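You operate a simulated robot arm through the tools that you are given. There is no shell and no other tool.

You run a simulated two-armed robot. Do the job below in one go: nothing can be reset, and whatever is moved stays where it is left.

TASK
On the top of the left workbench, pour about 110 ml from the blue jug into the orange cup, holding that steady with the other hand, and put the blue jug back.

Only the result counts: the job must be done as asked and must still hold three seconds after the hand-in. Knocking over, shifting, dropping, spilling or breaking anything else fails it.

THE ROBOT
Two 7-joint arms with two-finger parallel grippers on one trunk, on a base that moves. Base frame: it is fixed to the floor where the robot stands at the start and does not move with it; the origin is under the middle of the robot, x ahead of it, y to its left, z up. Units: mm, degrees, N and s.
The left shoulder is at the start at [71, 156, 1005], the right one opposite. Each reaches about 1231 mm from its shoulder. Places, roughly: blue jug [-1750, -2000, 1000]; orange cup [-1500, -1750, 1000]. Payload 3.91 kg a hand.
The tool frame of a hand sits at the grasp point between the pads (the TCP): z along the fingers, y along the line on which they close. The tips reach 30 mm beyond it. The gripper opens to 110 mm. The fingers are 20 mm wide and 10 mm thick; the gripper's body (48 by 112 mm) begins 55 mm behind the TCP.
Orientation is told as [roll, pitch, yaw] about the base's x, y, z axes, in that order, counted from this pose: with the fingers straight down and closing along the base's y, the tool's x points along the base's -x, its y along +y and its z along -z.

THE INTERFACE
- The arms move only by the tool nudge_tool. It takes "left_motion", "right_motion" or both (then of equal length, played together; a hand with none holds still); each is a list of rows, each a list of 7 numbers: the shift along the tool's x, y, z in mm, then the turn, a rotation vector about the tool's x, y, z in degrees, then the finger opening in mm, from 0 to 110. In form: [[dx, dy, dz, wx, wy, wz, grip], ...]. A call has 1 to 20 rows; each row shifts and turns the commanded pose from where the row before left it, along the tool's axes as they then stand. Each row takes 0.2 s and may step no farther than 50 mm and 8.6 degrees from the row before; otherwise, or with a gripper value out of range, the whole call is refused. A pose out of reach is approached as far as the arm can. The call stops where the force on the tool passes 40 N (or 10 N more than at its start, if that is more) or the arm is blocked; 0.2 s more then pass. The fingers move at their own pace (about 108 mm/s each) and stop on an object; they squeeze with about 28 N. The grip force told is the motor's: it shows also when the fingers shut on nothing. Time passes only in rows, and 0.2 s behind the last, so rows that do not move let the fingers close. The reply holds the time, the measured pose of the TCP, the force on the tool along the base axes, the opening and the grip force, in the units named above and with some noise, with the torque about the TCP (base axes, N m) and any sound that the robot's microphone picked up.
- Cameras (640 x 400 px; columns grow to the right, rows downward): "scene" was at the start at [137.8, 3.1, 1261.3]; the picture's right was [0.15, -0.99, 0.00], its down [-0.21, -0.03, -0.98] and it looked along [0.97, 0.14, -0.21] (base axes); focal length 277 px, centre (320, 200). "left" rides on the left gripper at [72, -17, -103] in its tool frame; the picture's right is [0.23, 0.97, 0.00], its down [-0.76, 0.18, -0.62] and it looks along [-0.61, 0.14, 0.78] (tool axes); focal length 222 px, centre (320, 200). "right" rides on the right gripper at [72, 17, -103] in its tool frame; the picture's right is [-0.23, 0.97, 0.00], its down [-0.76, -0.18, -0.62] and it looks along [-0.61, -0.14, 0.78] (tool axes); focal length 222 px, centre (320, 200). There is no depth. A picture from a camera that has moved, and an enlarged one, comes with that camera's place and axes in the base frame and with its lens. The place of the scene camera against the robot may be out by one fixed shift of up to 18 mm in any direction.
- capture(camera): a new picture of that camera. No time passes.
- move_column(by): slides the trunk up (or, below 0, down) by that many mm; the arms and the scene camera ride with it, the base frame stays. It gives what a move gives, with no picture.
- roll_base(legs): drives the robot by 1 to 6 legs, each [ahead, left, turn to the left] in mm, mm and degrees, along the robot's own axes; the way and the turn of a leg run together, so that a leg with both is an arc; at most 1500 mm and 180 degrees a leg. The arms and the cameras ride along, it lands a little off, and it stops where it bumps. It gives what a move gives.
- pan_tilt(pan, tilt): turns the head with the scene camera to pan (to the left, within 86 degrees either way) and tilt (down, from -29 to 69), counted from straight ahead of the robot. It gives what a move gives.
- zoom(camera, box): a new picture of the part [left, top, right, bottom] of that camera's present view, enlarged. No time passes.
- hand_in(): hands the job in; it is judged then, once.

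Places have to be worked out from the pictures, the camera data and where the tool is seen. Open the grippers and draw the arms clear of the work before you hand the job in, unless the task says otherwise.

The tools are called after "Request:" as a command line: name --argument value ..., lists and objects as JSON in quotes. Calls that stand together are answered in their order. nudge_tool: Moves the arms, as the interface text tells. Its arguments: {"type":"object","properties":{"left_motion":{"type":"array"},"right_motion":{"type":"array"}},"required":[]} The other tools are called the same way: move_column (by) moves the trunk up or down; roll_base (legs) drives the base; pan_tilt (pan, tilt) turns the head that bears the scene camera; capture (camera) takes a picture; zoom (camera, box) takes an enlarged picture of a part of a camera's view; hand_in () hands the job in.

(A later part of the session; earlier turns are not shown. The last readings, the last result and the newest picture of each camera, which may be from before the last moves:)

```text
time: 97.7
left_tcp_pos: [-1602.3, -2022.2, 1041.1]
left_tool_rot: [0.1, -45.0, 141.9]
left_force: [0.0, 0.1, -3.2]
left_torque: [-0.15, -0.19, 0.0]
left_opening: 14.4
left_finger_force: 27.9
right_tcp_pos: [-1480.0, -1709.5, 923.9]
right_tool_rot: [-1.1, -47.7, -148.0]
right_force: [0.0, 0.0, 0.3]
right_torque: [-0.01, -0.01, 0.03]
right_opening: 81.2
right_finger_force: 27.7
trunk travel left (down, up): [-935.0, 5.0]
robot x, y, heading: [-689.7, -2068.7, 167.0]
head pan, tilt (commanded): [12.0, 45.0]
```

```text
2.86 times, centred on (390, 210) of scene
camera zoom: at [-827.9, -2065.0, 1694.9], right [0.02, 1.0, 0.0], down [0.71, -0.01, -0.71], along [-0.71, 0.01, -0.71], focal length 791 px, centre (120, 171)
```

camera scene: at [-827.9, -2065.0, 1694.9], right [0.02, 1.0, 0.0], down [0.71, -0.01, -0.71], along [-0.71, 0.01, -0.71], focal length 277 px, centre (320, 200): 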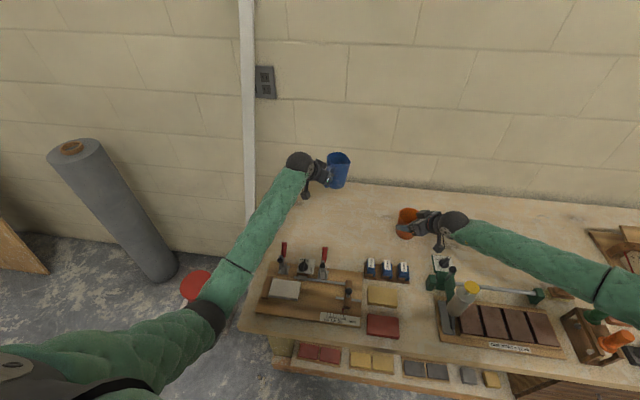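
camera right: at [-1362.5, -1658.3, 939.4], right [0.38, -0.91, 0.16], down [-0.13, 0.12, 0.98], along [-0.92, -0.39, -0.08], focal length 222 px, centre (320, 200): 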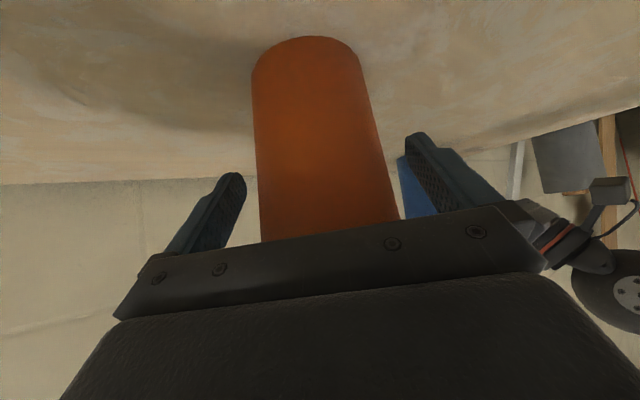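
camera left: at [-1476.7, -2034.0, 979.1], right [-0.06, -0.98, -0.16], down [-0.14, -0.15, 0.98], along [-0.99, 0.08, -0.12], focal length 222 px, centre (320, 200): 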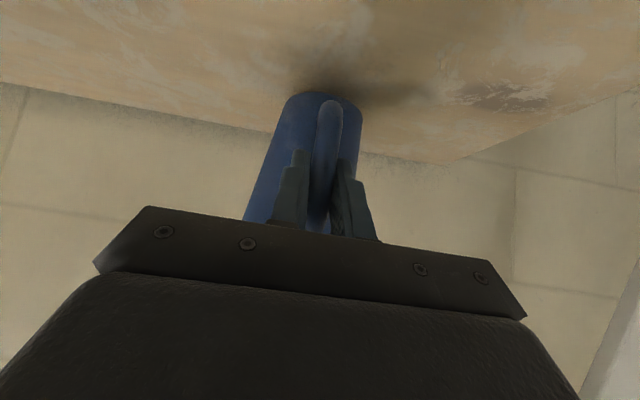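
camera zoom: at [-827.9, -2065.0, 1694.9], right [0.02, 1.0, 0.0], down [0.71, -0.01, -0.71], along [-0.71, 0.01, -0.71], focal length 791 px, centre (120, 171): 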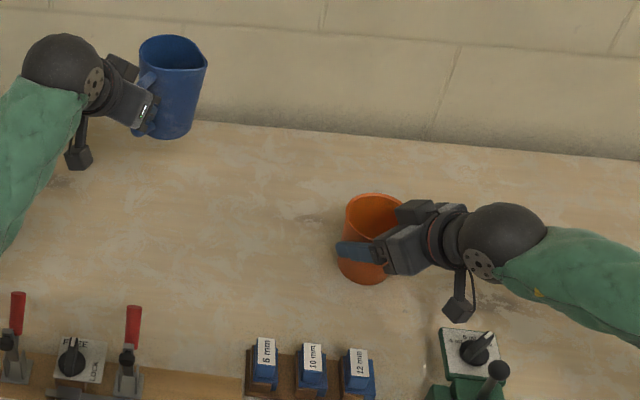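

Jug upright and clear. I carry it to a standby point left of and slightly above the cup rim, still upright.

Request:
nudge_tool --left_motion '[[-2.29, -22, 2.29, 0, 0, 0, 0], [-2.29, -22, 2.29, 0, 0, 0, 0], [-2.29, -22, 2.29, 0, 0, 0, 0], [-2.29, -22, 2.29, 0, 0, 0, 0], [-2.29, -22, 2.29, 0, 0, 0, 0], [-2.29, -22, 2.29, 0, 0, 0, 0], [-2.29, -22, 2.29, 0, 0, 0, 0], [-2.29, -22, 2.29, 0, 0, 0, 0], [0, 0, 0, 0, 0, 0, 0]]'

Request:
capture --camera "scene"

Request:
zoom --camera "scene" --box '[290, 140, 490, 280]'

```text
time: 99.7
left_tcp_pos: [-1515.2, -1868.7, 1042.4]
left_tool_rot: [0.1, -45.0, 142.0]
left_force: [0.2, 0.4, -3.4]
left_torque: [-0.13, -0.15, 0.01]
left_opening: 14.7
left_finger_force: 28.3
right_tcp_pos: [-1479.5, -1710.1, 924.6]
right_tool_rot: [-1.0, -47.7, -148.0]
right_force: [-0.5, 0.0, -0.4]
right_torque: [0.04, 0.02, -0.03]
right_opening: 81.1
right_finger_force: 27.9
trunk travel left (down, up): [-935.0, 5.0]
robot x, y, heading: [-688.5, -2068.7, 167.1]
head pan, tilt (commanded): [12.0, 45.0]
```

```text
taken
camera scene: at [-828.3, -2065.8, 1694.9], right [0.02, 1.0, 0.0], down [0.71, -0.01, -0.71], along [-0.71, 0.01, -0.71], focal length 277 px, centre (320, 200)
```

scene: 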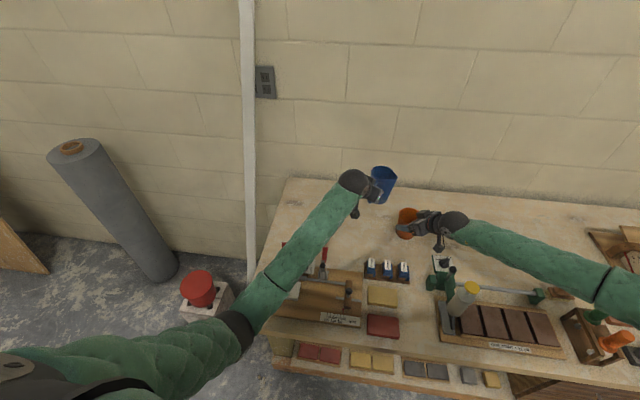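

```text
2.86 times, centred on (390, 210) of scene
camera zoom: at [-828.3, -2065.8, 1694.9], right [0.02, 1.0, 0.0], down [0.71, -0.01, -0.71], along [-0.71, 0.01, -0.71], focal length 791 px, centre (120, 171)
```

zoom: 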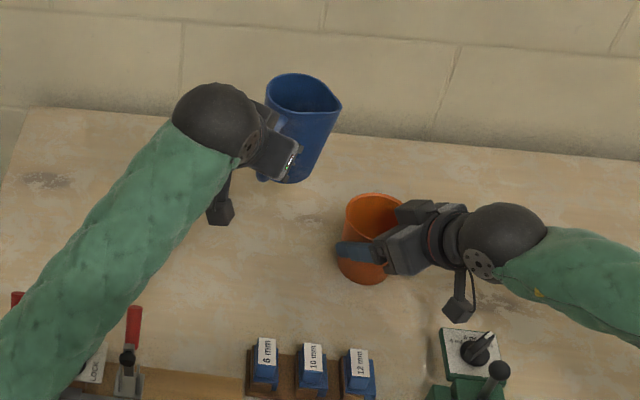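

Upright at standby with no reach problem. I take a batch of weight readings here as the reference before pouring.

Request:
nudge_tool --left_motion '[[0, 0, 0, 0, 0, 0, 0]]'

Request:
nudge_tool --left_motion '[[0, 0, 0, 0, 0, 0, 0]]'

Request:
nudge_tool --left_motion '[[0, 0, 0, 0, 0, 0, 0]]'

Request:
nudge_tool --left_motion '[[0, 0, 0, 0, 0, 0, 0]]'

Request:
nudge_tool --left_motion '[[0, 0, 0, 0, 0, 0, 0]]'

Request:
nudge_tool --left_motion '[[0, 0, 0, 0, 0, 0, 0]]'

Request:
nudge_tool --left_motion '[[0, 0, 0, 0, 0, 0, 0]]'

Request:
nudge_tool --left_motion '[[0, 0, 0, 0, 0, 0, 0]]'

Request:
nudge_tool --left_motion '[[0, 0, 0, 0, 0, 0, 0]]'

Request:
nudge_tool --left_motion '[[0, 0, 0, 0, 0, 0, 0]]'

Request:
nudge_tool --left_motion '[[0, 0, 0, 0, 0, 0, 0]]'

Request:
nudge_tool --left_motion '[[0, 0, 0, 0, 0, 0, 0]]'

```text
time: 100.0
left_tcp_pos: [-1515.2, -1867.8, 1042.9]
left_tool_rot: [-0.1, -44.9, 142.0]
left_force: [0.4, -0.5, -2.9]
left_torque: [-0.17, -0.16, 0.02]
left_opening: 14.8
left_finger_force: 27.9
right_tcp_pos: [-1479.2, -1709.0, 922.9]
right_tool_rot: [-1.1, -47.7, -148.0]
right_force: [0.6, 1.0, 0.1]
right_torque: [-0.01, 0.0, -0.02]
right_opening: 81.1
right_finger_force: 27.7
trunk travel left (down, up): [-935.0, 5.0]
robot x, y, heading: [-694.3, -2068.1, 167.2]
head pan, tilt (commanded): [12.0, 45.0]
```

```text
time: 100.5
left_tcp_pos: [-1515.5, -1868.1, 1042.2]
left_tool_rot: [0.0, -45.0, 141.9]
left_force: [-0.4, -0.5, -3.0]
left_torque: [-0.12, -0.16, -0.01]
left_opening: 14.8
left_finger_force: 27.6
right_tcp_pos: [-1478.6, -1709.6, 922.6]
right_tool_rot: [-1.0, -47.7, -148.0]
right_force: [-0.4, -0.1, -0.5]
right_torque: [-0.01, 0.02, 0.01]
right_opening: 80.9
right_finger_force: 27.9
trunk travel left (down, up): [-935.0, 5.0]
robot x, y, heading: [-691.6, -2068.2, 167.5]
head pan, tilt (commanded): [12.0, 45.0]
```

```text
time: 100.8
left_tcp_pos: [-1514.5, -1868.1, 1042.2]
left_tool_rot: [-0.1, -45.1, 142.1]
left_force: [-0.9, 0.2, -2.9]
left_torque: [-0.12, -0.21, 0.03]
left_opening: 14.6
left_finger_force: 28.0
right_tcp_pos: [-1478.9, -1710.2, 921.5]
right_tool_rot: [-1.0, -47.7, -148.1]
right_force: [-0.3, 0.3, 0.6]
right_torque: [-0.02, 0.01, 0.05]
right_opening: 81.0
right_finger_force: 28.3
trunk travel left (down, up): [-935.0, 5.0]
robot x, y, heading: [-692.8, -2067.7, 167.2]
head pan, tilt (commanded): [12.0, 45.0]
```

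```text
time: 101.2
left_tcp_pos: [-1516.1, -1868.0, 1041.3]
left_tool_rot: [-0.1, -44.9, 142.0]
left_force: [-0.7, -0.1, -3.5]
left_torque: [-0.11, -0.18, -0.01]
left_opening: 14.9
left_finger_force: 28.1
right_tcp_pos: [-1479.6, -1709.5, 923.5]
right_tool_rot: [-1.0, -47.7, -148.1]
right_force: [-0.8, 0.5, 0.6]
right_torque: [0.01, 0.0, 0.03]
right_opening: 80.9
right_finger_force: 27.5
trunk travel left (down, up): [-935.0, 5.0]
robot x, y, heading: [-692.5, -2067.4, 166.9]
head pan, tilt (commanded): [12.0, 45.0]
```

```text
time: 101.7
left_tcp_pos: [-1515.5, -1867.5, 1042.6]
left_tool_rot: [0.0, -44.9, 142.1]
left_force: [0.0, -0.1, -2.9]
left_torque: [-0.09, -0.17, 0.01]
left_opening: 14.7
left_finger_force: 28.8
right_tcp_pos: [-1479.7, -1708.3, 923.6]
right_tool_rot: [-1.0, -47.8, -148.1]
right_force: [-0.1, -0.1, -0.2]
right_torque: [-0.02, 0.02, -0.02]
right_opening: 81.0
right_finger_force: 28.2
trunk travel left (down, up): [-935.0, 5.0]
robot x, y, heading: [-693.9, -2066.7, 167.0]
head pan, tilt (commanded): [12.0, 45.0]
```

```text
time: 102.0
left_tcp_pos: [-1516.1, -1867.9, 1042.2]
left_tool_rot: [0.0, -44.9, 142.0]
left_force: [0.5, -0.2, -2.6]
left_torque: [-0.11, -0.19, -0.01]
left_opening: 14.8
left_finger_force: 27.6
right_tcp_pos: [-1479.3, -1708.8, 924.5]
right_tool_rot: [-1.0, -47.7, -147.9]
right_force: [-0.6, -0.1, -0.3]
right_torque: [-0.01, 0.02, 0.02]
right_opening: 80.9
right_finger_force: 27.6
trunk travel left (down, up): [-935.0, 5.0]
robot x, y, heading: [-694.5, -2064.3, 167.0]
head pan, tilt (commanded): [12.0, 45.0]
```

```text
time: 102.5
left_tcp_pos: [-1515.9, -1868.6, 1041.5]
left_tool_rot: [-0.1, -44.8, 142.0]
left_force: [0.2, 0.2, -3.5]
left_torque: [-0.1, -0.17, -0.01]
left_opening: 14.9
left_finger_force: 28.2
right_tcp_pos: [-1480.2, -1710.4, 922.8]
right_tool_rot: [-1.0, -47.7, -147.9]
right_force: [-0.1, 0.1, -0.2]
right_torque: [-0.02, 0.01, -0.01]
right_opening: 80.8
right_finger_force: 28.0
trunk travel left (down, up): [-935.0, 5.0]
robot x, y, heading: [-690.2, -2067.4, 167.1]
head pan, tilt (commanded): [12.0, 45.0]
```

```text
time: 102.8
left_tcp_pos: [-1515.7, -1868.5, 1042.1]
left_tool_rot: [0.0, -44.9, 142.0]
left_force: [0.7, 0.3, -3.5]
left_torque: [-0.16, -0.2, 0.03]
left_opening: 14.6
left_finger_force: 27.9
right_tcp_pos: [-1479.6, -1709.3, 922.8]
right_tool_rot: [-1.0, -47.6, -148.0]
right_force: [0.3, 0.0, -0.2]
right_torque: [0.0, -0.01, -0.04]
right_opening: 81.2
right_finger_force: 28.0
trunk travel left (down, up): [-935.0, 5.0]
robot x, y, heading: [-691.9, -2068.0, 167.3]
head pan, tilt (commanded): [12.0, 45.0]
```

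```text
time: 103.2
left_tcp_pos: [-1514.8, -1866.9, 1041.4]
left_tool_rot: [0.0, -44.9, 141.9]
left_force: [-0.2, -0.6, -2.7]
left_torque: [-0.13, -0.17, 0.01]
left_opening: 14.9
left_finger_force: 28.1
right_tcp_pos: [-1479.4, -1710.8, 923.5]
right_tool_rot: [-1.0, -47.6, -147.9]
right_force: [0.0, -0.1, -0.4]
right_torque: [0.0, 0.0, 0.02]
right_opening: 80.9
right_finger_force: 27.9
trunk travel left (down, up): [-935.0, 5.0]
robot x, y, heading: [-690.9, -2068.3, 166.9]
head pan, tilt (commanded): [12.0, 45.0]
```

```text
time: 103.7
left_tcp_pos: [-1515.2, -1867.6, 1041.9]
left_tool_rot: [0.0, -44.9, 142.0]
left_force: [0.3, -0.8, -2.5]
left_torque: [-0.13, -0.16, -0.02]
left_opening: 14.8
left_finger_force: 28.7
right_tcp_pos: [-1479.9, -1709.3, 923.4]
right_tool_rot: [-0.9, -47.7, -148.0]
right_force: [0.6, -0.4, -0.1]
right_torque: [-0.02, 0.0, 0.02]
right_opening: 81.1
right_finger_force: 27.8
trunk travel left (down, up): [-935.0, 5.0]
robot x, y, heading: [-689.6, -2066.2, 167.1]
head pan, tilt (commanded): [12.0, 45.0]
```

```text
time: 104.0
left_tcp_pos: [-1515.1, -1868.3, 1041.2]
left_tool_rot: [0.0, -44.9, 142.0]
left_force: [0.2, 0.5, -3.4]
left_torque: [-0.11, -0.17, 0.0]
left_opening: 14.7
left_finger_force: 28.1
right_tcp_pos: [-1479.3, -1709.2, 923.1]
right_tool_rot: [-1.0, -47.7, -148.0]
right_force: [0.2, 0.9, 1.2]
right_torque: [-0.02, 0.02, -0.02]
right_opening: 80.9
right_finger_force: 28.0
trunk travel left (down, up): [-935.0, 5.0]
robot x, y, heading: [-690.1, -2065.8, 167.2]
head pan, tilt (commanded): [12.0, 45.0]
```

```text
time: 104.5
left_tcp_pos: [-1514.2, -1868.5, 1041.0]
left_tool_rot: [-0.1, -45.0, 142.0]
left_force: [0.2, 0.6, -2.8]
left_torque: [-0.13, -0.15, 0.0]
left_opening: 14.8
left_finger_force: 28.0
right_tcp_pos: [-1480.2, -1708.2, 923.1]
right_tool_rot: [-1.0, -47.8, -148.0]
right_force: [0.3, -0.2, -0.5]
right_torque: [0.02, -0.01, 0.01]
right_opening: 80.8
right_finger_force: 28.1
trunk travel left (down, up): [-935.0, 5.0]
robot x, y, heading: [-694.0, -2064.7, 167.1]
head pan, tilt (commanded): [12.0, 45.0]
```

Reference: weight 3.03 N, torque arm product ≈ 0.217 N·m. Now I roll the jug 44° toward the cup (still well below its spilling angle) at standby to test reach.

Request:
nudge_tool --left_motion '[[0, 0, 0, -3.11, 0, 3.11, 0], [0, 0, 0, -3.89, 0, 3.89, 0], [0, 0, 0, -3.89, 0, 3.89, 0], [0, 0, 0, -3.89, 0, 3.89, 0], [0, 0, 0, -3.89, 0, 3.89, 0], [0, 0, 0, -3.89, 0, 3.89, 0], [0, 0, 0, -3.89, 0, 3.89, 0], [0, 0, 0, -3.89, 0, 3.89, 0], [0, 0, 0, -0.7, 0, 0.7, 0], [0, 0, 0, 0, 0, 0, 0]]'

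Request:
zoom --camera "scene" --box '[290, 140, 490, 280]'

Request:
capture --camera "right"

```text
time: 106.7
left_tcp_pos: [-1514.1, -1870.1, 1041.2]
left_tool_rot: [53.7, -30.5, 107.3]
left_force: [-1.2, 0.8, -3.5]
left_torque: [-0.05, -0.22, -0.01]
left_opening: 14.5
left_finger_force: 27.7
right_tcp_pos: [-1479.2, -1710.4, 924.9]
right_tool_rot: [-1.0, -47.7, -148.0]
right_force: [-0.5, -0.1, -0.4]
right_torque: [-0.02, 0.01, 0.02]
right_opening: 80.9
right_finger_force: 27.9
trunk travel left (down, up): [-935.0, 5.0]
robot x, y, heading: [-692.4, -2067.1, 167.3]
head pan, tilt (commanded): [12.0, 45.0]
```

```text
2.86 times, centred on (390, 210) of scene
camera zoom: at [-828.1, -2065.2, 1694.9], right [0.02, 1.0, 0.0], down [0.71, -0.01, -0.71], along [-0.71, 0.01, -0.71], focal length 791 px, centre (120, 171)
```

zoom: 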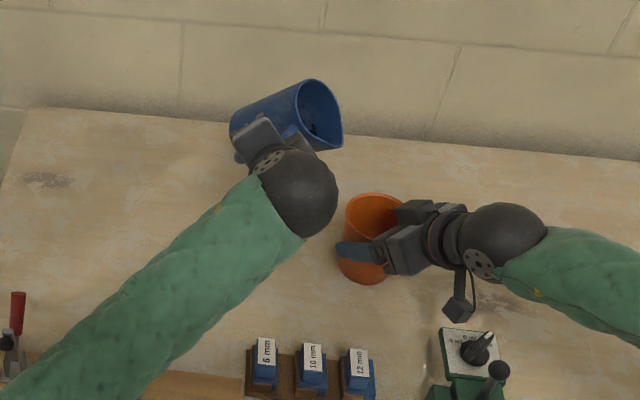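

```text
taken
camera right: at [-1362.8, -1658.6, 939.3], right [0.38, -0.91, 0.16], down [-0.13, 0.12, 0.98], along [-0.92, -0.39, -0.08], focal length 222 px, centre (320, 200)
```

right: 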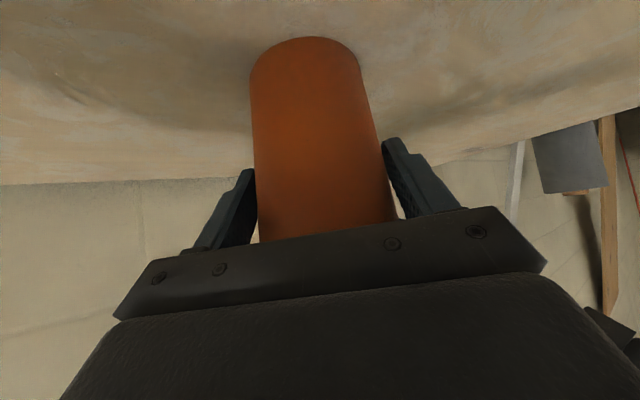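

The 44° roll works with no reach limit. I zoom on the jug's mouth to see how near the liquid is to the spout.

Request:
zoom --camera "scene" --box '[365, 160, 425, 200]'

```text
10.00 times, centred on (395, 180) of scene
camera zoom: at [-828.1, -2065.2, 1694.9], right [0.02, 1.0, 0.0], down [0.71, -0.01, -0.71], along [-0.71, 0.01, -0.71], focal length 2767 px, centre (-430, 400)
```

zoom: 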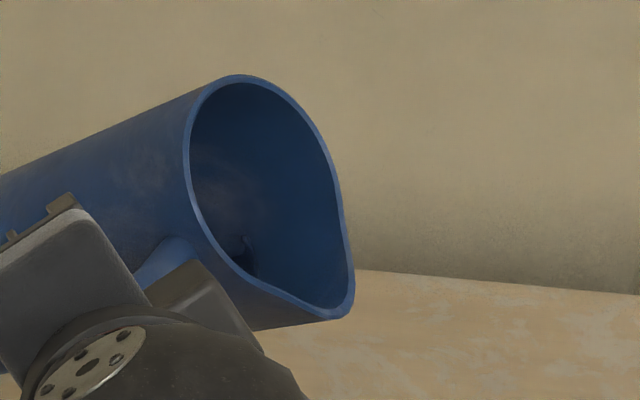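

Liquid is still inside the body. I move the tilted jug right and down so that the spout hovers about 37 mm above the cup, over its near half.

Request:
nudge_tool --left_motion '[[-1.45, -19.05, -1.2, 0, 0, 0, 0], [-1.45, -19.05, -1.2, 0, 0, 0, 0], [-1.45, -19.05, -1.2, 0, 0, 0, 0], [-1.45, -19.05, -1.2, 0, 0, 0, 0], [0, 0, 0, 0, 0, 0, 0]]'

Request:
zoom --camera "scene" --box '[350, 150, 470, 240]'

Request:
capture --camera "right"

Request:
capture --camera "left"

```text
time: 107.8
left_tcp_pos: [-1478.9, -1819.8, 993.2]
left_tool_rot: [53.6, -30.5, 107.3]
left_force: [-0.2, -0.6, -2.2]
left_torque: [-0.05, -0.23, 0.02]
left_opening: 14.8
left_finger_force: 27.8
right_tcp_pos: [-1479.3, -1710.7, 922.7]
right_tool_rot: [-1.0, -47.8, -148.0]
right_force: [-0.2, 0.3, 0.2]
right_torque: [0.03, -0.03, 0.01]
right_opening: 81.0
right_finger_force: 28.2
trunk travel left (down, up): [-935.0, 5.0]
robot x, y, heading: [-693.3, -2067.8, 167.0]
head pan, tilt (commanded): [12.0, 45.0]
```

```text
4.44 times, centred on (410, 195) of scene
camera zoom: at [-828.4, -2065.8, 1694.9], right [0.02, 1.0, 0.0], down [0.71, -0.01, -0.71], along [-0.71, 0.01, -0.71], focal length 1230 px, centre (-80, 222)
```

zoom: 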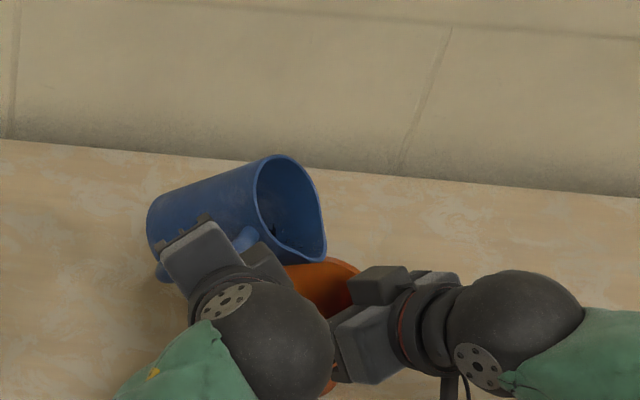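

```text
taken
camera right: at [-1363.0, -1658.9, 939.3], right [0.38, -0.91, 0.16], down [-0.13, 0.11, 0.98], along [-0.92, -0.39, -0.08], focal length 222 px, centre (320, 200)
```

right: 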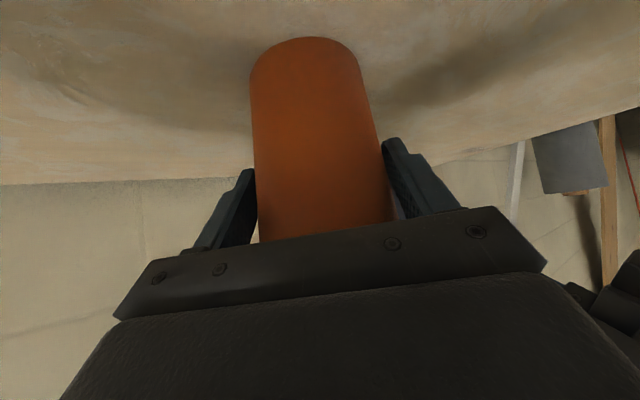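

```text
taken
camera left: at [-1363.0, -1875.3, 998.0], right [-0.37, -0.74, 0.56], down [0.26, 0.49, 0.83], along [-0.89, 0.46, 0.01], focal length 222 px, centre (320, 200)
```

left: 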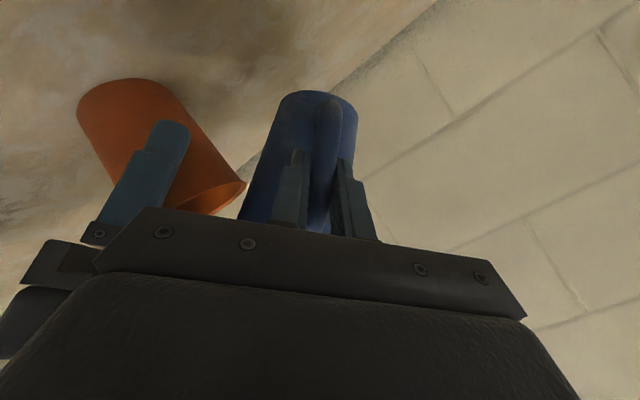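

The spout is over the cup area. I zoom in more to verify the spout against the cup rim.

Request:
zoom --camera "scene" --box '[390, 185, 446, 222]'

Request:
zoom --camera "left" --box '[60, 70, 400, 260]'

```text
10.81 times, centred on (418, 204) of scene
camera zoom: at [-828.4, -2065.8, 1694.9], right [0.02, 1.0, 0.0], down [0.71, -0.01, -0.71], along [-0.71, 0.01, -0.71], focal length 2991 px, centre (-740, 162)
```

zoom: 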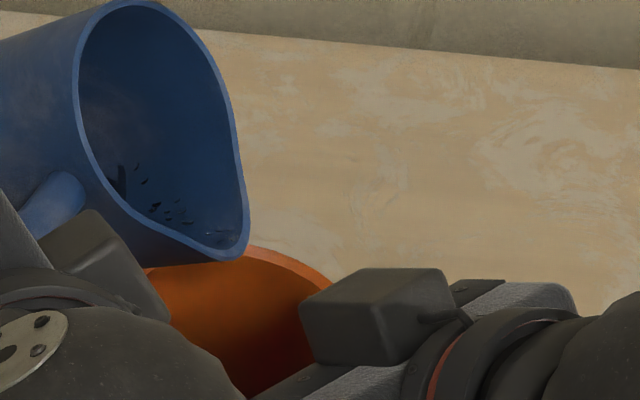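

```text
1.88 times, centred on (230, 165) of left
camera zoom: at [-1363.0, -1875.3, 998.0], right [-0.37, -0.74, 0.56], down [0.26, 0.49, 0.83], along [-0.89, 0.46, 0.01], focal length 418 px, centre (489, 266)
```

zoom: 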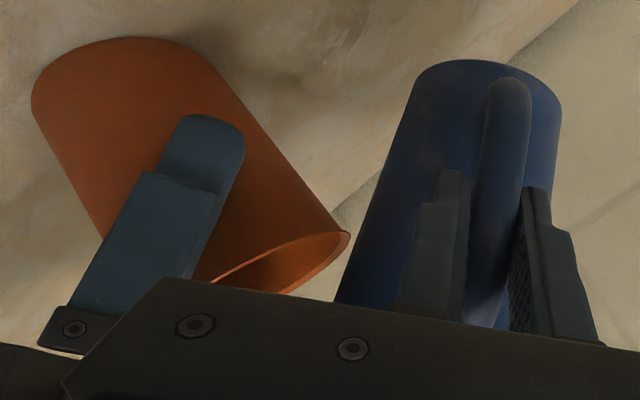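

The spout is roughly above the cup's centre. I shift it about 11 mm back toward the jug side, lower it to ~21 mm above the rim and roll on to 50°.

Request:
nudge_tool --left_motion '[[4.6, 1.1, 4.6, 0, 0, 0, 0], [4.6, 1.1, 4.6, 0, 0, 0, 0], [0, 0, 0, -2.15, 0, 2.15, 0], [0, 0, 0, -2.15, 0, 2.15, 0], [0, 0, 0, 0, 0, 0, 0]]'

Request:
zoom --camera "scene" --box '[380, 175, 450, 225]'

```text
time: 109.0
left_tcp_pos: [-1484.9, -1828.6, 985.1]
left_tool_rot: [59.2, -26.9, 104.5]
left_force: [0.0, -0.1, -2.9]
left_torque: [-0.1, -0.22, 0.03]
left_opening: 14.9
left_finger_force: 27.7
right_tcp_pos: [-1479.7, -1709.9, 922.2]
right_tool_rot: [-1.0, -47.8, -148.0]
right_force: [0.9, 0.5, -0.5]
right_torque: [0.02, -0.01, -0.02]
right_opening: 80.6
right_finger_force: 28.5
trunk travel left (down, up): [-935.0, 5.0]
robot x, y, heading: [-692.7, -2068.1, 167.1]
head pan, tilt (commanded): [12.0, 45.0]
```

```text
8.00 times, centred on (415, 200) of scene
camera zoom: at [-828.0, -2065.3, 1694.9], right [0.02, 1.0, 0.0], down [0.71, -0.01, -0.71], along [-0.71, 0.01, -0.71], focal length 2214 px, centre (-440, 200)
```

zoom: 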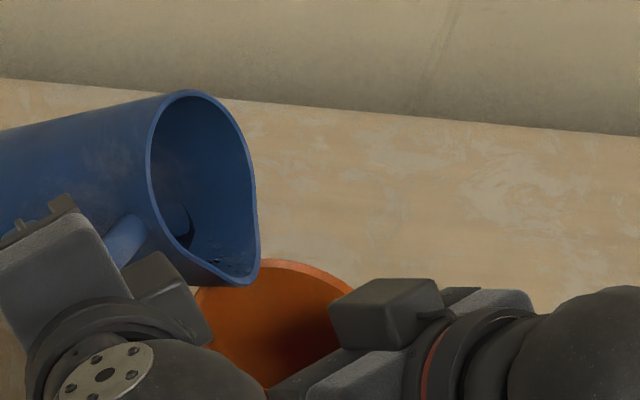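

The spout now sits ~11 mm to the jug side of the cup centre and ~21 mm above the rim; nothing flows yet. I roll on to 54° while keeping the spout in place.

Request:
nudge_tool --left_motion '[[-1.1, 0.9, -1.1, -1.41, 0, 1.41, 0], [-1.1, 0.9, -1.1, -1.41, 0, 1.41, 0], [0, 0, 0, 0, 0, 0, 0], [0, 0, 0, 0, 0, 0, 0]]'

Request:
zoom --camera "scene" --box '[380, 175, 450, 225]'

```text
time: 110.0
left_tcp_pos: [-1483.1, -1827.6, 988.5]
left_tool_rot: [62.7, -24.6, 103.0]
left_force: [-0.1, -0.3, -2.4]
left_torque: [-0.08, -0.24, 0.01]
left_opening: 14.7
left_finger_force: 28.2
right_tcp_pos: [-1480.1, -1708.7, 923.2]
right_tool_rot: [-1.1, -47.8, -147.9]
right_force: [0.6, -0.6, 0.4]
right_torque: [0.0, -0.01, -0.02]
right_opening: 81.2
right_finger_force: 28.0
trunk travel left (down, up): [-935.0, 5.0]
robot x, y, heading: [-693.6, -2067.8, 167.1]
head pan, tilt (commanded): [12.0, 45.0]
```

```text
8.00 times, centred on (415, 200) of scene
camera zoom: at [-827.9, -2065.1, 1694.9], right [0.02, 1.0, 0.0], down [0.71, -0.01, -0.71], along [-0.71, 0.01, -0.71], focal length 2214 px, centre (-440, 200)
```

zoom: 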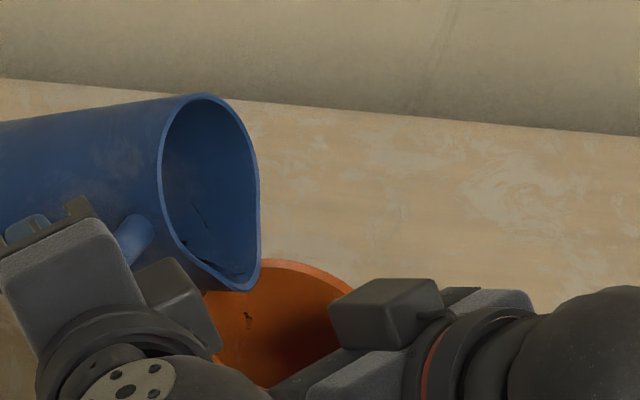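

A first dark trickle shows inside the cup, so flow begins near 54°. I roll on slowly to 57° and watch.

Request:
nudge_tool --left_motion '[[-1.2, 1.1, -1.2, -1.06, 0, 1.06, 0], [-1.2, 1.1, -1.2, -1.06, 0, 1.06, 0], [0, 0, 0, 0, 0, 0, 0], [0, 0, 0, 0, 0, 0, 0], [0, 0, 0, 0, 0, 0, 0]]'

Request:
zoom --camera "scene" --box '[380, 175, 450, 225]'

```text
time: 111.2
left_tcp_pos: [-1482.5, -1826.1, 992.0]
left_tool_rot: [65.2, -22.6, 102.0]
left_force: [0.7, 0.7, -4.0]
left_torque: [-0.1, -0.27, -0.03]
left_opening: 14.8
left_finger_force: 28.6
right_tcp_pos: [-1478.9, -1709.3, 923.4]
right_tool_rot: [-1.1, -47.7, -148.1]
right_force: [-0.5, 0.5, -0.2]
right_torque: [0.02, -0.02, 0.04]
right_opening: 81.3
right_finger_force: 27.9
trunk travel left (down, up): [-935.0, 5.0]
robot x, y, heading: [-691.2, -2069.6, 167.2]
head pan, tilt (commanded): [12.0, 45.0]
```

```text
8.00 times, centred on (415, 200) of scene
camera zoom: at [-828.0, -2065.1, 1694.9], right [0.02, 1.0, 0.0], down [0.71, -0.01, -0.71], along [-0.71, 0.01, -0.71], focal length 2214 px, centre (-440, 200)
```

zoom: 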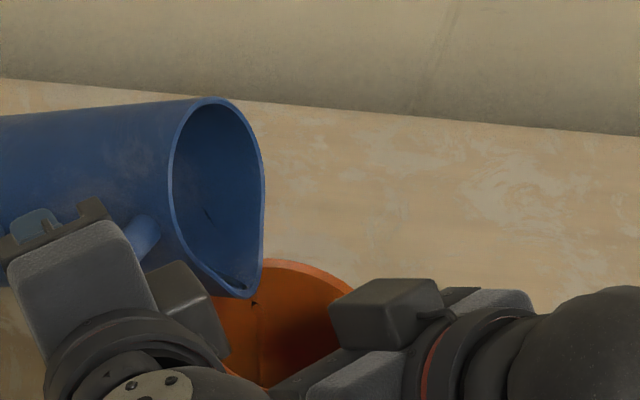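

A thin stream falls from the spout into the cup. I hold this angle a moment to see how quickly it runs and check the cup's content.

Request:
nudge_tool --left_motion '[[0, 0, 0, 0, 0, 0, 0], [0, 0, 0, 0, 0, 0, 0], [0, 0, 0, 0, 0, 0, 0], [0, 0, 0, 0, 0, 0, 0]]'

Request:
zoom --camera "scene" --box '[395, 190, 440, 222]'

```text
time: 112.2
left_tcp_pos: [-1483.3, -1826.3, 992.5]
left_tool_rot: [65.3, -22.5, 102.1]
left_force: [-0.6, 0.0, -3.4]
left_torque: [-0.07, -0.22, 0.01]
left_opening: 14.8
left_finger_force: 28.2
right_tcp_pos: [-1480.1, -1709.9, 923.6]
right_tool_rot: [-1.0, -47.8, -148.0]
right_force: [0.1, 0.6, 0.3]
right_torque: [-0.03, -0.01, -0.01]
right_opening: 81.0
right_finger_force: 27.5
trunk travel left (down, up): [-935.0, 5.0]
robot x, y, heading: [-693.9, -2065.2, 166.9]
head pan, tilt (commanded): [12.0, 45.0]
```

```text
12.50 times, centred on (418, 206) of scene
camera zoom: at [-828.0, -2065.1, 1694.9], right [0.02, 1.0, 0.0], down [0.71, -0.01, -0.71], along [-0.71, 0.01, -0.71], focal length 3459 px, centre (-899, 125)
```

zoom: 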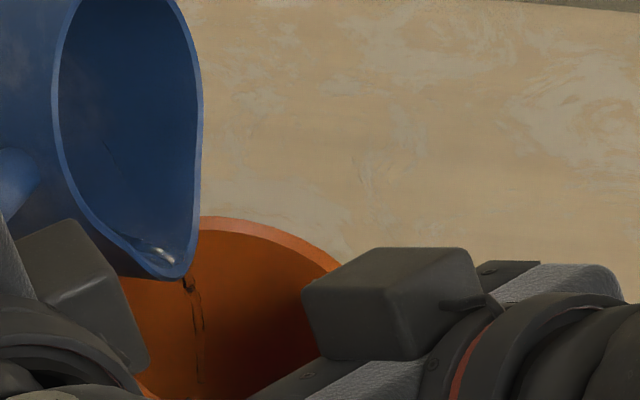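

Clear liquid runs from the lip into the cup. I continue to 60° and let it settle for about two seconds.

Request:
nudge_tool --left_motion '[[-1.2, 1.2, -1.2, -1.06, 0, 1.06, 0], [-1.2, 1.2, -1.2, -1.06, 0, 1.06, 0], [0, 0, 0, 0, 0, 0, 0], [0, 0, 0, 0, 0, 0, 0], [0, 0, 0, 0, 0, 0, 0], [0, 0, 0, 0, 0, 0, 0]]'

Request:
zoom --camera "scene" --box '[395, 190, 440, 222]'

Request:
nudge_tool --left_motion '[[0, 0, 0, 0, 0, 0, 0], [0, 0, 0, 0, 0, 0, 0], [0, 0, 0, 0, 0, 0, 0], [0, 0, 0, 0, 0, 0, 0]]'

Request:
zoom --camera "scene" --box '[395, 190, 440, 222]'

```text
time: 113.7
left_tcp_pos: [-1481.8, -1825.4, 996.7]
left_tool_rot: [67.7, -20.7, 101.1]
left_force: [0.3, -0.2, -2.2]
left_torque: [-0.09, -0.21, 0.01]
left_opening: 14.6
left_finger_force: 27.4
right_tcp_pos: [-1479.8, -1709.1, 922.9]
right_tool_rot: [-0.9, -47.7, -148.0]
right_force: [0.6, 0.0, -0.5]
right_torque: [-0.03, -0.03, -0.02]
right_opening: 81.2
right_finger_force: 28.1
trunk travel left (down, up): [-935.0, 5.0]
robot x, y, heading: [-690.8, -2066.8, 167.4]
head pan, tilt (commanded): [12.0, 45.0]
```

```text
12.50 times, centred on (418, 206) of scene
camera zoom: at [-828.0, -2065.1, 1694.9], right [0.02, 1.0, 0.0], down [0.71, -0.01, -0.71], along [-0.71, 0.01, -0.71], focal length 3459 px, centre (-899, 125)
```

zoom: 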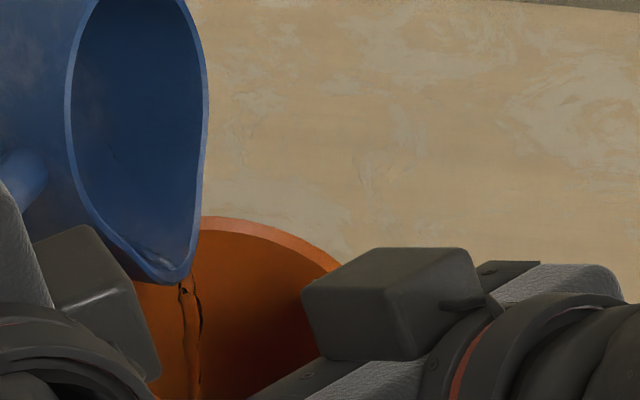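

```text
time: 114.7
left_tcp_pos: [-1480.8, -1824.9, 995.5]
left_tool_rot: [67.7, -20.7, 101.2]
left_force: [0.1, 0.4, -3.3]
left_torque: [-0.03, -0.16, -0.01]
left_opening: 14.7
left_finger_force: 28.0
right_tcp_pos: [-1479.8, -1708.8, 922.6]
right_tool_rot: [-1.0, -47.7, -148.0]
right_force: [-1.1, 0.2, 0.1]
right_torque: [0.02, -0.02, 0.01]
right_opening: 81.1
right_finger_force: 28.1
trunk travel left (down, up): [-935.0, 5.0]
robot x, y, heading: [-692.1, -2066.3, 166.9]
head pan, tilt (commanded): [12.0, 45.0]
```

```text
12.50 times, centred on (418, 206) of scene
camera zoom: at [-828.0, -2065.1, 1694.9], right [0.02, 1.0, 0.0], down [0.71, -0.01, -0.71], along [-0.71, 0.01, -0.71], focal length 3459 px, centre (-899, 125)
```

zoom: 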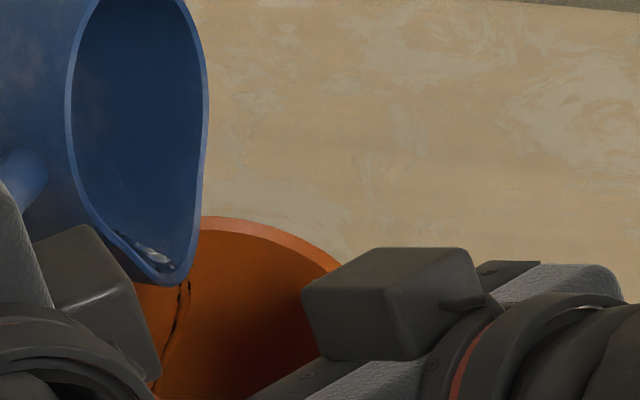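

The stream is getting thin, so the level is nearly at equilibrium for 60°. I hold and take a series of weight readings here.

Request:
nudge_tool --left_motion '[[0, 0, 0, 0, 0, 0, 0]]'

Request:
nudge_tool --left_motion '[[0, 0, 0, 0, 0, 0, 0]]'

Request:
nudge_tool --left_motion '[[0, 0, 0, 0, 0, 0, 0]]'

Request:
nudge_tool --left_motion '[[0, 0, 0, 0, 0, 0, 0]]'

Request:
nudge_tool --left_motion '[[0, 0, 0, 0, 0, 0, 0]]'

Request:
nudge_tool --left_motion '[[0, 0, 0, 0, 0, 0, 0]]'

Request:
nudge_tool --left_motion '[[0, 0, 0, 0, 0, 0, 0]]'

Request:
nudge_tool --left_motion '[[0, 0, 0, 0, 0, 0, 0]]'

Request:
zoom --camera "scene" --box '[395, 190, 440, 222]'

```text
time: 115.0
left_tcp_pos: [-1481.5, -1824.7, 996.3]
left_tool_rot: [67.6, -20.8, 101.1]
left_force: [0.1, 0.5, -2.6]
left_torque: [-0.09, -0.19, 0.0]
left_opening: 14.9
left_finger_force: 27.8
right_tcp_pos: [-1478.8, -1709.6, 922.7]
right_tool_rot: [-1.0, -47.7, -148.0]
right_force: [0.6, 0.2, -0.1]
right_torque: [-0.05, 0.0, -0.01]
right_opening: 81.4
right_finger_force: 28.0
trunk travel left (down, up): [-935.0, 5.0]
robot x, y, heading: [-692.7, -2068.4, 167.2]
head pan, tilt (commanded): [12.0, 45.0]
```

```text
time: 115.5
left_tcp_pos: [-1480.9, -1825.3, 997.2]
left_tool_rot: [67.7, -20.7, 101.1]
left_force: [0.0, -0.4, -2.0]
left_torque: [-0.07, -0.16, -0.02]
left_opening: 15.0
left_finger_force: 28.0
right_tcp_pos: [-1479.1, -1709.4, 923.4]
right_tool_rot: [-1.0, -47.7, -148.1]
right_force: [-0.7, 0.3, 0.1]
right_torque: [0.01, 0.02, 0.02]
right_opening: 81.3
right_finger_force: 28.1
trunk travel left (down, up): [-935.0, 5.0]
robot x, y, heading: [-693.5, -2067.2, 167.0]
head pan, tilt (commanded): [12.0, 45.0]
```

```text
time: 115.8
left_tcp_pos: [-1483.1, -1825.5, 996.5]
left_tool_rot: [67.7, -20.8, 101.1]
left_force: [0.8, -0.2, -2.8]
left_torque: [-0.06, -0.19, 0.01]
left_opening: 14.6
left_finger_force: 27.8
right_tcp_pos: [-1478.9, -1709.6, 922.8]
right_tool_rot: [-1.1, -47.7, -148.0]
right_force: [0.4, -0.2, -0.5]
right_torque: [0.02, 0.02, -0.02]
right_opening: 81.3
right_finger_force: 27.8
trunk travel left (down, up): [-935.0, 5.0]
robot x, y, heading: [-693.6, -2065.9, 167.3]
head pan, tilt (commanded): [12.0, 45.0]
```

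```text
time: 116.2
left_tcp_pos: [-1482.6, -1825.6, 996.7]
left_tool_rot: [67.7, -20.8, 101.2]
left_force: [0.7, -0.8, -2.9]
left_torque: [-0.09, -0.18, 0.02]
left_opening: 14.7
left_finger_force: 28.2
right_tcp_pos: [-1480.1, -1709.1, 922.9]
right_tool_rot: [-1.0, -47.8, -148.0]
right_force: [-0.2, 0.4, -0.2]
right_torque: [0.04, -0.04, -0.01]
right_opening: 81.1
right_finger_force: 28.2
trunk travel left (down, up): [-935.0, 5.0]
robot x, y, heading: [-693.5, -2070.7, 167.0]
head pan, tilt (commanded): [12.0, 45.0]
```

```text
time: 116.7
left_tcp_pos: [-1481.9, -1826.6, 995.9]
left_tool_rot: [67.7, -20.7, 101.1]
left_force: [-0.4, -0.2, -2.8]
left_torque: [-0.05, -0.17, -0.01]
left_opening: 14.8
left_finger_force: 28.5
right_tcp_pos: [-1479.7, -1709.3, 923.4]
right_tool_rot: [-1.0, -47.7, -148.0]
right_force: [0.6, -0.3, -0.2]
right_torque: [0.01, 0.0, 0.0]
right_opening: 81.2
right_finger_force: 28.1
trunk travel left (down, up): [-935.0, 5.0]
robot x, y, heading: [-697.3, -2067.5, 167.1]
head pan, tilt (commanded): [12.0, 45.0]
```

```text
time: 117.0
left_tcp_pos: [-1481.3, -1825.8, 995.5]
left_tool_rot: [67.7, -20.8, 101.1]
left_force: [-0.5, 0.4, -2.1]
left_torque: [-0.07, -0.17, -0.02]
left_opening: 14.8
left_finger_force: 28.4
right_tcp_pos: [-1479.5, -1709.6, 923.1]
right_tool_rot: [-1.0, -47.8, -148.0]
right_force: [-0.5, 0.2, -0.3]
right_torque: [0.0, 0.02, 0.0]
right_opening: 81.1
right_finger_force: 28.2
trunk travel left (down, up): [-935.0, 5.0]
robot x, y, heading: [-691.2, -2069.7, 167.2]
head pan, tilt (commanded): [12.0, 45.0]
```

```text
time: 117.5
left_tcp_pos: [-1482.6, -1824.8, 995.3]
left_tool_rot: [67.7, -20.6, 101.1]
left_force: [-1.4, -0.1, -2.3]
left_torque: [-0.09, -0.15, 0.02]
left_opening: 15.0
left_finger_force: 28.0
right_tcp_pos: [-1478.9, -1707.6, 923.4]
right_tool_rot: [-1.0, -47.7, -148.0]
right_force: [-0.8, 0.6, -0.7]
right_torque: [0.04, -0.01, -0.02]
right_opening: 81.3
right_finger_force: 27.5
trunk travel left (down, up): [-935.0, 5.0]
robot x, y, heading: [-688.9, -2068.2, 167.2]
head pan, tilt (commanded): [12.0, 45.0]
```

```text
time: 117.8
left_tcp_pos: [-1482.0, -1825.9, 995.8]
left_tool_rot: [67.7, -20.7, 101.1]
left_force: [-0.2, -0.2, -2.0]
left_torque: [-0.08, -0.18, 0.03]
left_opening: 14.7
left_finger_force: 28.0
right_tcp_pos: [-1478.9, -1709.5, 922.6]
right_tool_rot: [-1.0, -47.7, -148.0]
right_force: [0.5, 0.4, 0.3]
right_torque: [0.0, -0.01, 0.0]
right_opening: 81.3
right_finger_force: 28.0
trunk travel left (down, up): [-935.0, 5.0]
robot x, y, heading: [-693.4, -2067.5, 167.0]
head pan, tilt (commanded): [12.0, 45.0]
```

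```text
12.50 times, centred on (418, 206) of scene
camera zoom: at [-828.0, -2065.1, 1694.9], right [0.02, 1.0, 0.0], down [0.71, -0.01, -0.71], along [-0.71, 0.01, -0.71], focal length 3459 px, centre (-899, 125)
```

zoom: 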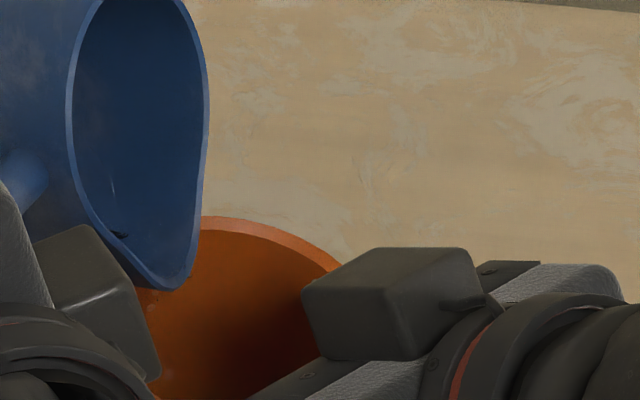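

Flow stopped at 60°; readings (≈2.44 N, 0.180 N·m) give roughly 50 ml poured. I go on to 64°, shifting the spout 4 mm further over the cup, and let it run.

Request:
nudge_tool --left_motion '[[-3.84, -0.6, -3.84, -1.41, 0, 1.41, 0], [-1.35, 1.47, -1.35, -1.41, 0, 1.41, 0], [0, 0, 0, 0, 0, 0, 0], [0, 0, 0, 0, 0, 0, 0]]'

Request:
zoom --camera "scene" --box '[395, 190, 440, 222]'

Request:
nudge_tool --left_motion '[[0, 0, 0, 0, 0, 0, 0], [0, 0, 0, 0, 0, 0, 0], [0, 0, 0, 0, 0, 0, 0], [0, 0, 0, 0, 0, 0, 0], [0, 0, 0, 0, 0, 0, 0], [0, 0, 0, 0, 0, 0, 0]]'

Request:
zoom --camera "scene" --box '[395, 190, 440, 222]'

```text
time: 118.8
left_tcp_pos: [-1477.0, -1820.4, 1000.9]
left_tool_rot: [70.9, -18.1, 100.1]
left_force: [-0.7, -0.6, -2.4]
left_torque: [-0.05, -0.18, 0.03]
left_opening: 14.8
left_finger_force: 28.3
right_tcp_pos: [-1479.1, -1708.9, 922.5]
right_tool_rot: [-0.9, -47.7, -148.0]
right_force: [0.0, 0.1, 0.2]
right_torque: [0.01, 0.0, 0.0]
right_opening: 81.2
right_finger_force: 28.4
trunk travel left (down, up): [-935.0, 5.0]
robot x, y, heading: [-690.9, -2069.4, 166.9]
head pan, tilt (commanded): [12.0, 45.0]
```

```text
12.50 times, centred on (418, 206) of scene
camera zoom: at [-827.9, -2065.0, 1694.9], right [0.02, 1.0, 0.0], down [0.71, -0.01, -0.71], along [-0.71, 0.01, -0.71], focal length 3459 px, centre (-899, 125)
```

zoom: 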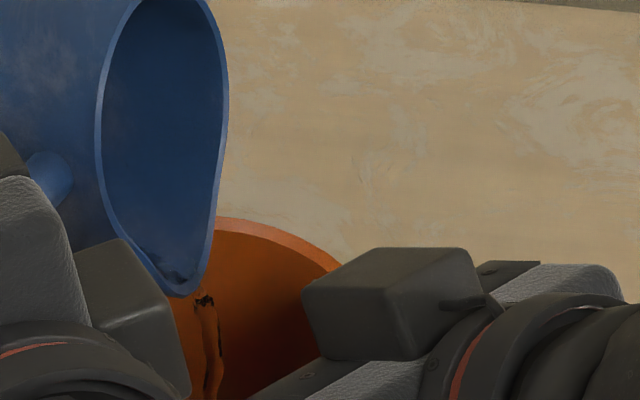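

```text
time: 120.2
left_tcp_pos: [-1478.6, -1821.1, 1000.1]
left_tool_rot: [70.9, -18.1, 100.0]
left_force: [0.1, -0.3, -1.2]
left_torque: [-0.04, -0.16, -0.02]
left_opening: 14.8
left_finger_force: 28.0
right_tcp_pos: [-1479.3, -1707.8, 923.6]
right_tool_rot: [-1.0, -47.6, -148.0]
right_force: [-0.1, 0.6, -0.5]
right_torque: [0.01, 0.0, 0.0]
right_opening: 81.2
right_finger_force: 28.0
trunk travel left (down, up): [-935.0, 5.0]
robot x, y, heading: [-691.2, -2068.6, 167.3]
head pan, tilt (commanded): [12.0, 45.0]
```

```text
12.50 times, centred on (418, 206) of scene
camera zoom: at [-828.0, -2065.1, 1694.9], right [0.02, 1.0, 0.0], down [0.71, -0.01, -0.71], along [-0.71, 0.01, -0.71], focal length 3459 px, centre (-899, 125)
```

zoom: 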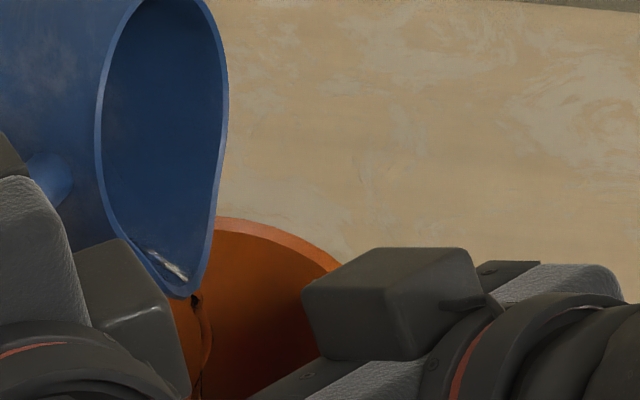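

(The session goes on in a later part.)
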